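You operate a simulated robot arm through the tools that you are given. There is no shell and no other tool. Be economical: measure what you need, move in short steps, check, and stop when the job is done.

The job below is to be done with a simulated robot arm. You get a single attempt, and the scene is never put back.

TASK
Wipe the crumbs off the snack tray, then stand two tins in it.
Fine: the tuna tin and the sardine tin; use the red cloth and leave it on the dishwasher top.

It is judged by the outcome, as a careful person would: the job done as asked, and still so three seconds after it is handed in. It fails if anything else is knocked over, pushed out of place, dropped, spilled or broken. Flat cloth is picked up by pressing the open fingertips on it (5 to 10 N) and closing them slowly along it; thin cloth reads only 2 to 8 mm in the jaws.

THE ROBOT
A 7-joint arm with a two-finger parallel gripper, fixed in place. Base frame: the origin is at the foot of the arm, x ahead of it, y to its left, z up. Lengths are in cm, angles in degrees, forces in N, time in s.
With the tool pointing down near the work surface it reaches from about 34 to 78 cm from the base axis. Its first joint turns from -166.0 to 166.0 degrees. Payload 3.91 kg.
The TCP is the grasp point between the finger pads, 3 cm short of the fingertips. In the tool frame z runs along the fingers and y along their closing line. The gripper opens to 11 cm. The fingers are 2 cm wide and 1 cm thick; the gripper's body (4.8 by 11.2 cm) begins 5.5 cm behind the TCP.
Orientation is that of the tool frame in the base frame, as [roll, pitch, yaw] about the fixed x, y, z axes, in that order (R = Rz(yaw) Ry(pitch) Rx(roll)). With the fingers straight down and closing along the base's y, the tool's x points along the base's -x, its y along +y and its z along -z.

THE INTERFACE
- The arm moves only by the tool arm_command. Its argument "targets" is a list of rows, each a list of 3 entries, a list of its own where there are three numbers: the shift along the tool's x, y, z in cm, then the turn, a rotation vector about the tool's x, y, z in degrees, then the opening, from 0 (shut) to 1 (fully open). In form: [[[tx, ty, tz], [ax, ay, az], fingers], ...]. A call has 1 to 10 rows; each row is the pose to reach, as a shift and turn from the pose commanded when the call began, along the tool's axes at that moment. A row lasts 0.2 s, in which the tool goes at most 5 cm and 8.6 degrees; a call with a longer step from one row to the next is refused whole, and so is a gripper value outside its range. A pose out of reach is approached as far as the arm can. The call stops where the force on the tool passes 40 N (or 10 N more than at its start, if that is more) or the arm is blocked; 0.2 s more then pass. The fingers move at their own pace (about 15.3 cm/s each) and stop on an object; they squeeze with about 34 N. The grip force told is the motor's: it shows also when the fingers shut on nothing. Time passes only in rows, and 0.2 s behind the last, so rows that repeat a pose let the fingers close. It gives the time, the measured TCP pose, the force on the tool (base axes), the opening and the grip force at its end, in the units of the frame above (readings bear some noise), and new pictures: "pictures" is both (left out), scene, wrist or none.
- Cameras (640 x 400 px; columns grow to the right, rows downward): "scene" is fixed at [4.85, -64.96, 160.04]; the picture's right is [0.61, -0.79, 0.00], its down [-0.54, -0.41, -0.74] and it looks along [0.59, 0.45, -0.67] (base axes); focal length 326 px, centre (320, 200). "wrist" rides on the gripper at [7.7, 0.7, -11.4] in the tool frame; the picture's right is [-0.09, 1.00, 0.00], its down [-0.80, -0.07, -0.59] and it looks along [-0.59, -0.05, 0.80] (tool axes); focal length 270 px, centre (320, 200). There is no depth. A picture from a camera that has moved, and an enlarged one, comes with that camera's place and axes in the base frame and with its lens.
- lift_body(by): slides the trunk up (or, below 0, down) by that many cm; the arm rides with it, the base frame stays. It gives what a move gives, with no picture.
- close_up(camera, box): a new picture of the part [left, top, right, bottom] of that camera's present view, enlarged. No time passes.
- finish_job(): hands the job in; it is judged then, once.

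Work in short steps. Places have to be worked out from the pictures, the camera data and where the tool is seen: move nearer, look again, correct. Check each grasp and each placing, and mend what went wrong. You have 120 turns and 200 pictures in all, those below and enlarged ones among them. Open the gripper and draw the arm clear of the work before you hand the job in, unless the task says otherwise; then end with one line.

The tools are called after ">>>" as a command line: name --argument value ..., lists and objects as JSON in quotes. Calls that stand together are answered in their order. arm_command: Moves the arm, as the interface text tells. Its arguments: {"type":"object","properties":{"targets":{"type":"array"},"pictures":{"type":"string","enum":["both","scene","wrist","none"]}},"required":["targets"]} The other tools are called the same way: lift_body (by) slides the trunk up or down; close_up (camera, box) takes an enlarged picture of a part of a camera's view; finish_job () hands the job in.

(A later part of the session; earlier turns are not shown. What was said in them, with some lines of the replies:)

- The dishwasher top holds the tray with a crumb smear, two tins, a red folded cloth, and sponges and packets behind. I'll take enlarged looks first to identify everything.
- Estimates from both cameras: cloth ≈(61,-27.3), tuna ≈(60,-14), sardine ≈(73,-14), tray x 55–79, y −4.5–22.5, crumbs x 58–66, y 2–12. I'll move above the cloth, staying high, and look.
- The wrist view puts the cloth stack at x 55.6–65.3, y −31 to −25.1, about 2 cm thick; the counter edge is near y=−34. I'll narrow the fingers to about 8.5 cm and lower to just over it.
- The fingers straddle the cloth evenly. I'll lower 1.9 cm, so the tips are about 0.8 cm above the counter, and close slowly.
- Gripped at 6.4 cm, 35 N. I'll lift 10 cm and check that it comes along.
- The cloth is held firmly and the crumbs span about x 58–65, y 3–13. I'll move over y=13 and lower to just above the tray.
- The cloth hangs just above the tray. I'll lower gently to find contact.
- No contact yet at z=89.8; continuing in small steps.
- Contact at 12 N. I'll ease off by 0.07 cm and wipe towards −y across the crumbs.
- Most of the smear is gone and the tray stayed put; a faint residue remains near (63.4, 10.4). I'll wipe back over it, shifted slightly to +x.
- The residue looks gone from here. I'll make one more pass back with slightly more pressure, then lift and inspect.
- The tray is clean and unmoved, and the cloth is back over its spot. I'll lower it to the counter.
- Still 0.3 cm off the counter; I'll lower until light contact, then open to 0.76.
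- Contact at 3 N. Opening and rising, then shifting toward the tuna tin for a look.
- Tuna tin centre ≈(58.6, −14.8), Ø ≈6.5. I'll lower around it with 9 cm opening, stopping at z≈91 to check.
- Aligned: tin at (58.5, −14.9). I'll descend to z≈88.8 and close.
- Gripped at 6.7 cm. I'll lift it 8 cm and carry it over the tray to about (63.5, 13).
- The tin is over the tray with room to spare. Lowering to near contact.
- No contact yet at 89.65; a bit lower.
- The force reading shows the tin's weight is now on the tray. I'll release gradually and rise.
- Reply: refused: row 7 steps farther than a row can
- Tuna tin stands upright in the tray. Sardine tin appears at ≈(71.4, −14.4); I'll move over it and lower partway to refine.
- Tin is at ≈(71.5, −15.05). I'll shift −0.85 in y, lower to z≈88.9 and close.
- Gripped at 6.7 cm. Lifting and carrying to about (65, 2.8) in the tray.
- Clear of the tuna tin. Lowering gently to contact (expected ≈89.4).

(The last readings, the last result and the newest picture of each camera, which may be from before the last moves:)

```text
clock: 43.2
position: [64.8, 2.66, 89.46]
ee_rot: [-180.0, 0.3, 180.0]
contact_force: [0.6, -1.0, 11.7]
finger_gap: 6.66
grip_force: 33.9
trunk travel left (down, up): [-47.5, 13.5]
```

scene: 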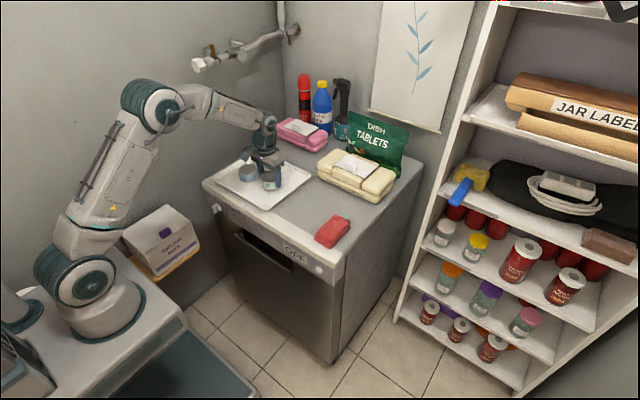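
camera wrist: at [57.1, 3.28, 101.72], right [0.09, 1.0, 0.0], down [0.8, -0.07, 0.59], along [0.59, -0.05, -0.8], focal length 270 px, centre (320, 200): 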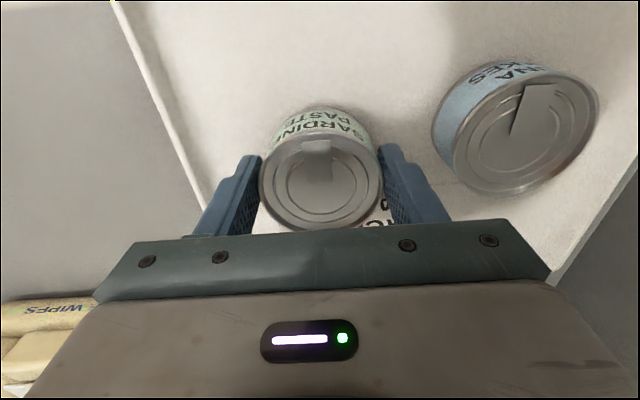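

Contact at 12 N; I'll ease up slightly, release gradually, rise straight up and draw back.

>>> arm_command --targets '[[[0, 0, -0.08], [0, 0, 0], 0.4], [[0, 0, -0.08], [0, 0, 0], 0.64], [[0, 0, -0.08], [0, 0, 0], 0.74], [[0, 0, -0.08], [0, 0, 0], 0.74], [[0, 0, -2], [0, 0, 0], 0.74], [[0, 0, -5], [0, 0, 0], 0.74], [[0, 0, -9], [0, 0, 0], 0.74], [[3, 0, -12.5], [0, 0, 0], 0.8], [[6.5, 0, -15.5], [0, 0, 0], 0.8], [[10, 0, -18.5], [0, 0, 0], 0.8]]'

>>> arm_command --targets '[[[4, 0, -2], [0, 0, 0], 0.8], [[8, 0, -4], [0, 0, 0], 0.8], [[10, 0, -6], [0, 0, 0], 0.8], [[10, 0, -6], [0, 0, 0], 0.8]]'

>>> close_up --camera "scene" --box '[190, 110, 430, 260]'

```text
clock: 45.4
position: [54.83, 2.41, 107.95]
ee_rot: [179.9, 0.0, -180.0]
contact_force: [0.6, -0.1, -0.3]
finger_gap: 8.8
grip_force: 0.0
trunk travel left (down, up): [-47.5, 13.5]
camera wrist: at [47.09, 3.16, 119.34], right [0.09, 1.0, 0.0], down [0.8, -0.07, 0.59], along [0.59, -0.05, -0.8], focal length 270 px, centre (320, 200)
```

scene: 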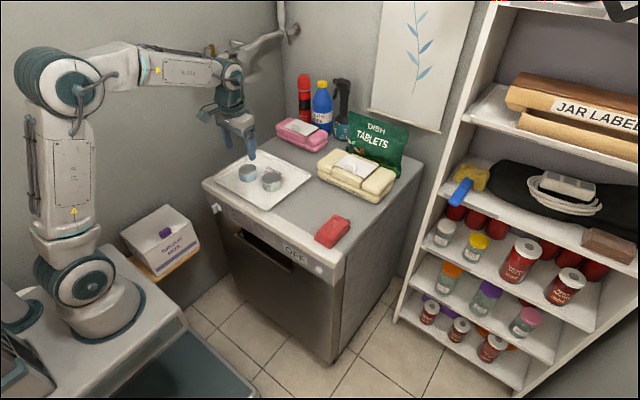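
wrist: 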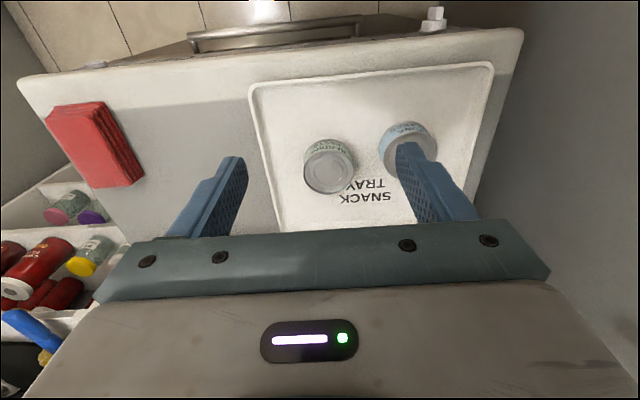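

```text
clock: 46.4
position: [44.83, 2.73, 113.83]
ee_rot: [-179.9, 0.0, -180.0]
contact_force: [0.1, 0.0, -0.8]
finger_gap: 8.79
grip_force: 0.1
trunk travel left (down, up): [-47.5, 13.5]
camera wrist: at [37.18, 3.4, 125.16], right [0.09, 1.0, 0.0], down [0.8, -0.07, 0.59], along [0.59, -0.05, -0.8], focal length 270 px, centre (320, 200)
```

scene: 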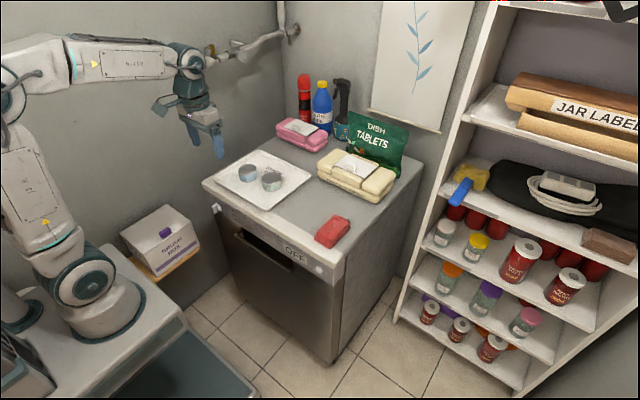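
wrist: 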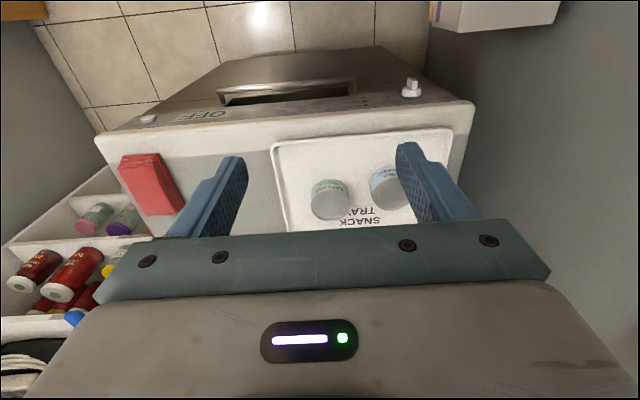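

```text
2.67 times, centred on (310, 185) of scene
camera zoom: at [4.85, -64.96, 160.04], right [0.61, -0.79, 0.0], down [-0.54, -0.41, -0.74], along [0.59, 0.45, -0.67], focal length 868 px, centre (347, 240)
```

zoom: 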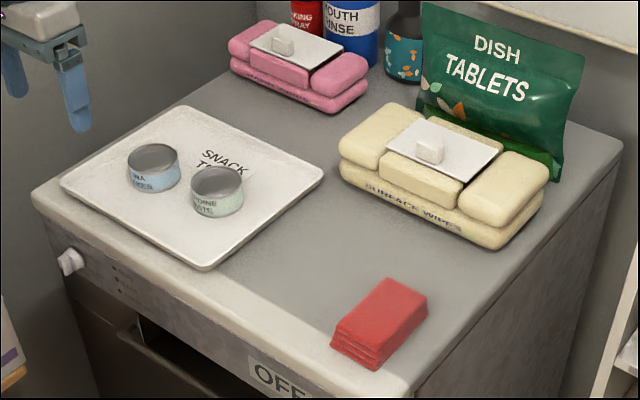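

The tray is clean, both tins stand upright in it, the red cloth is on the dishwasher top, nothing else has moved, and the arm is clear. Handing in.

>>> finish_job

```text
The job is handed in.
```

I wiped the crumbs off the snack tray with the red cloth and stood the tuna and sardine tins upright in it. The cloth is back on the dishwasher top and the arm is clear.
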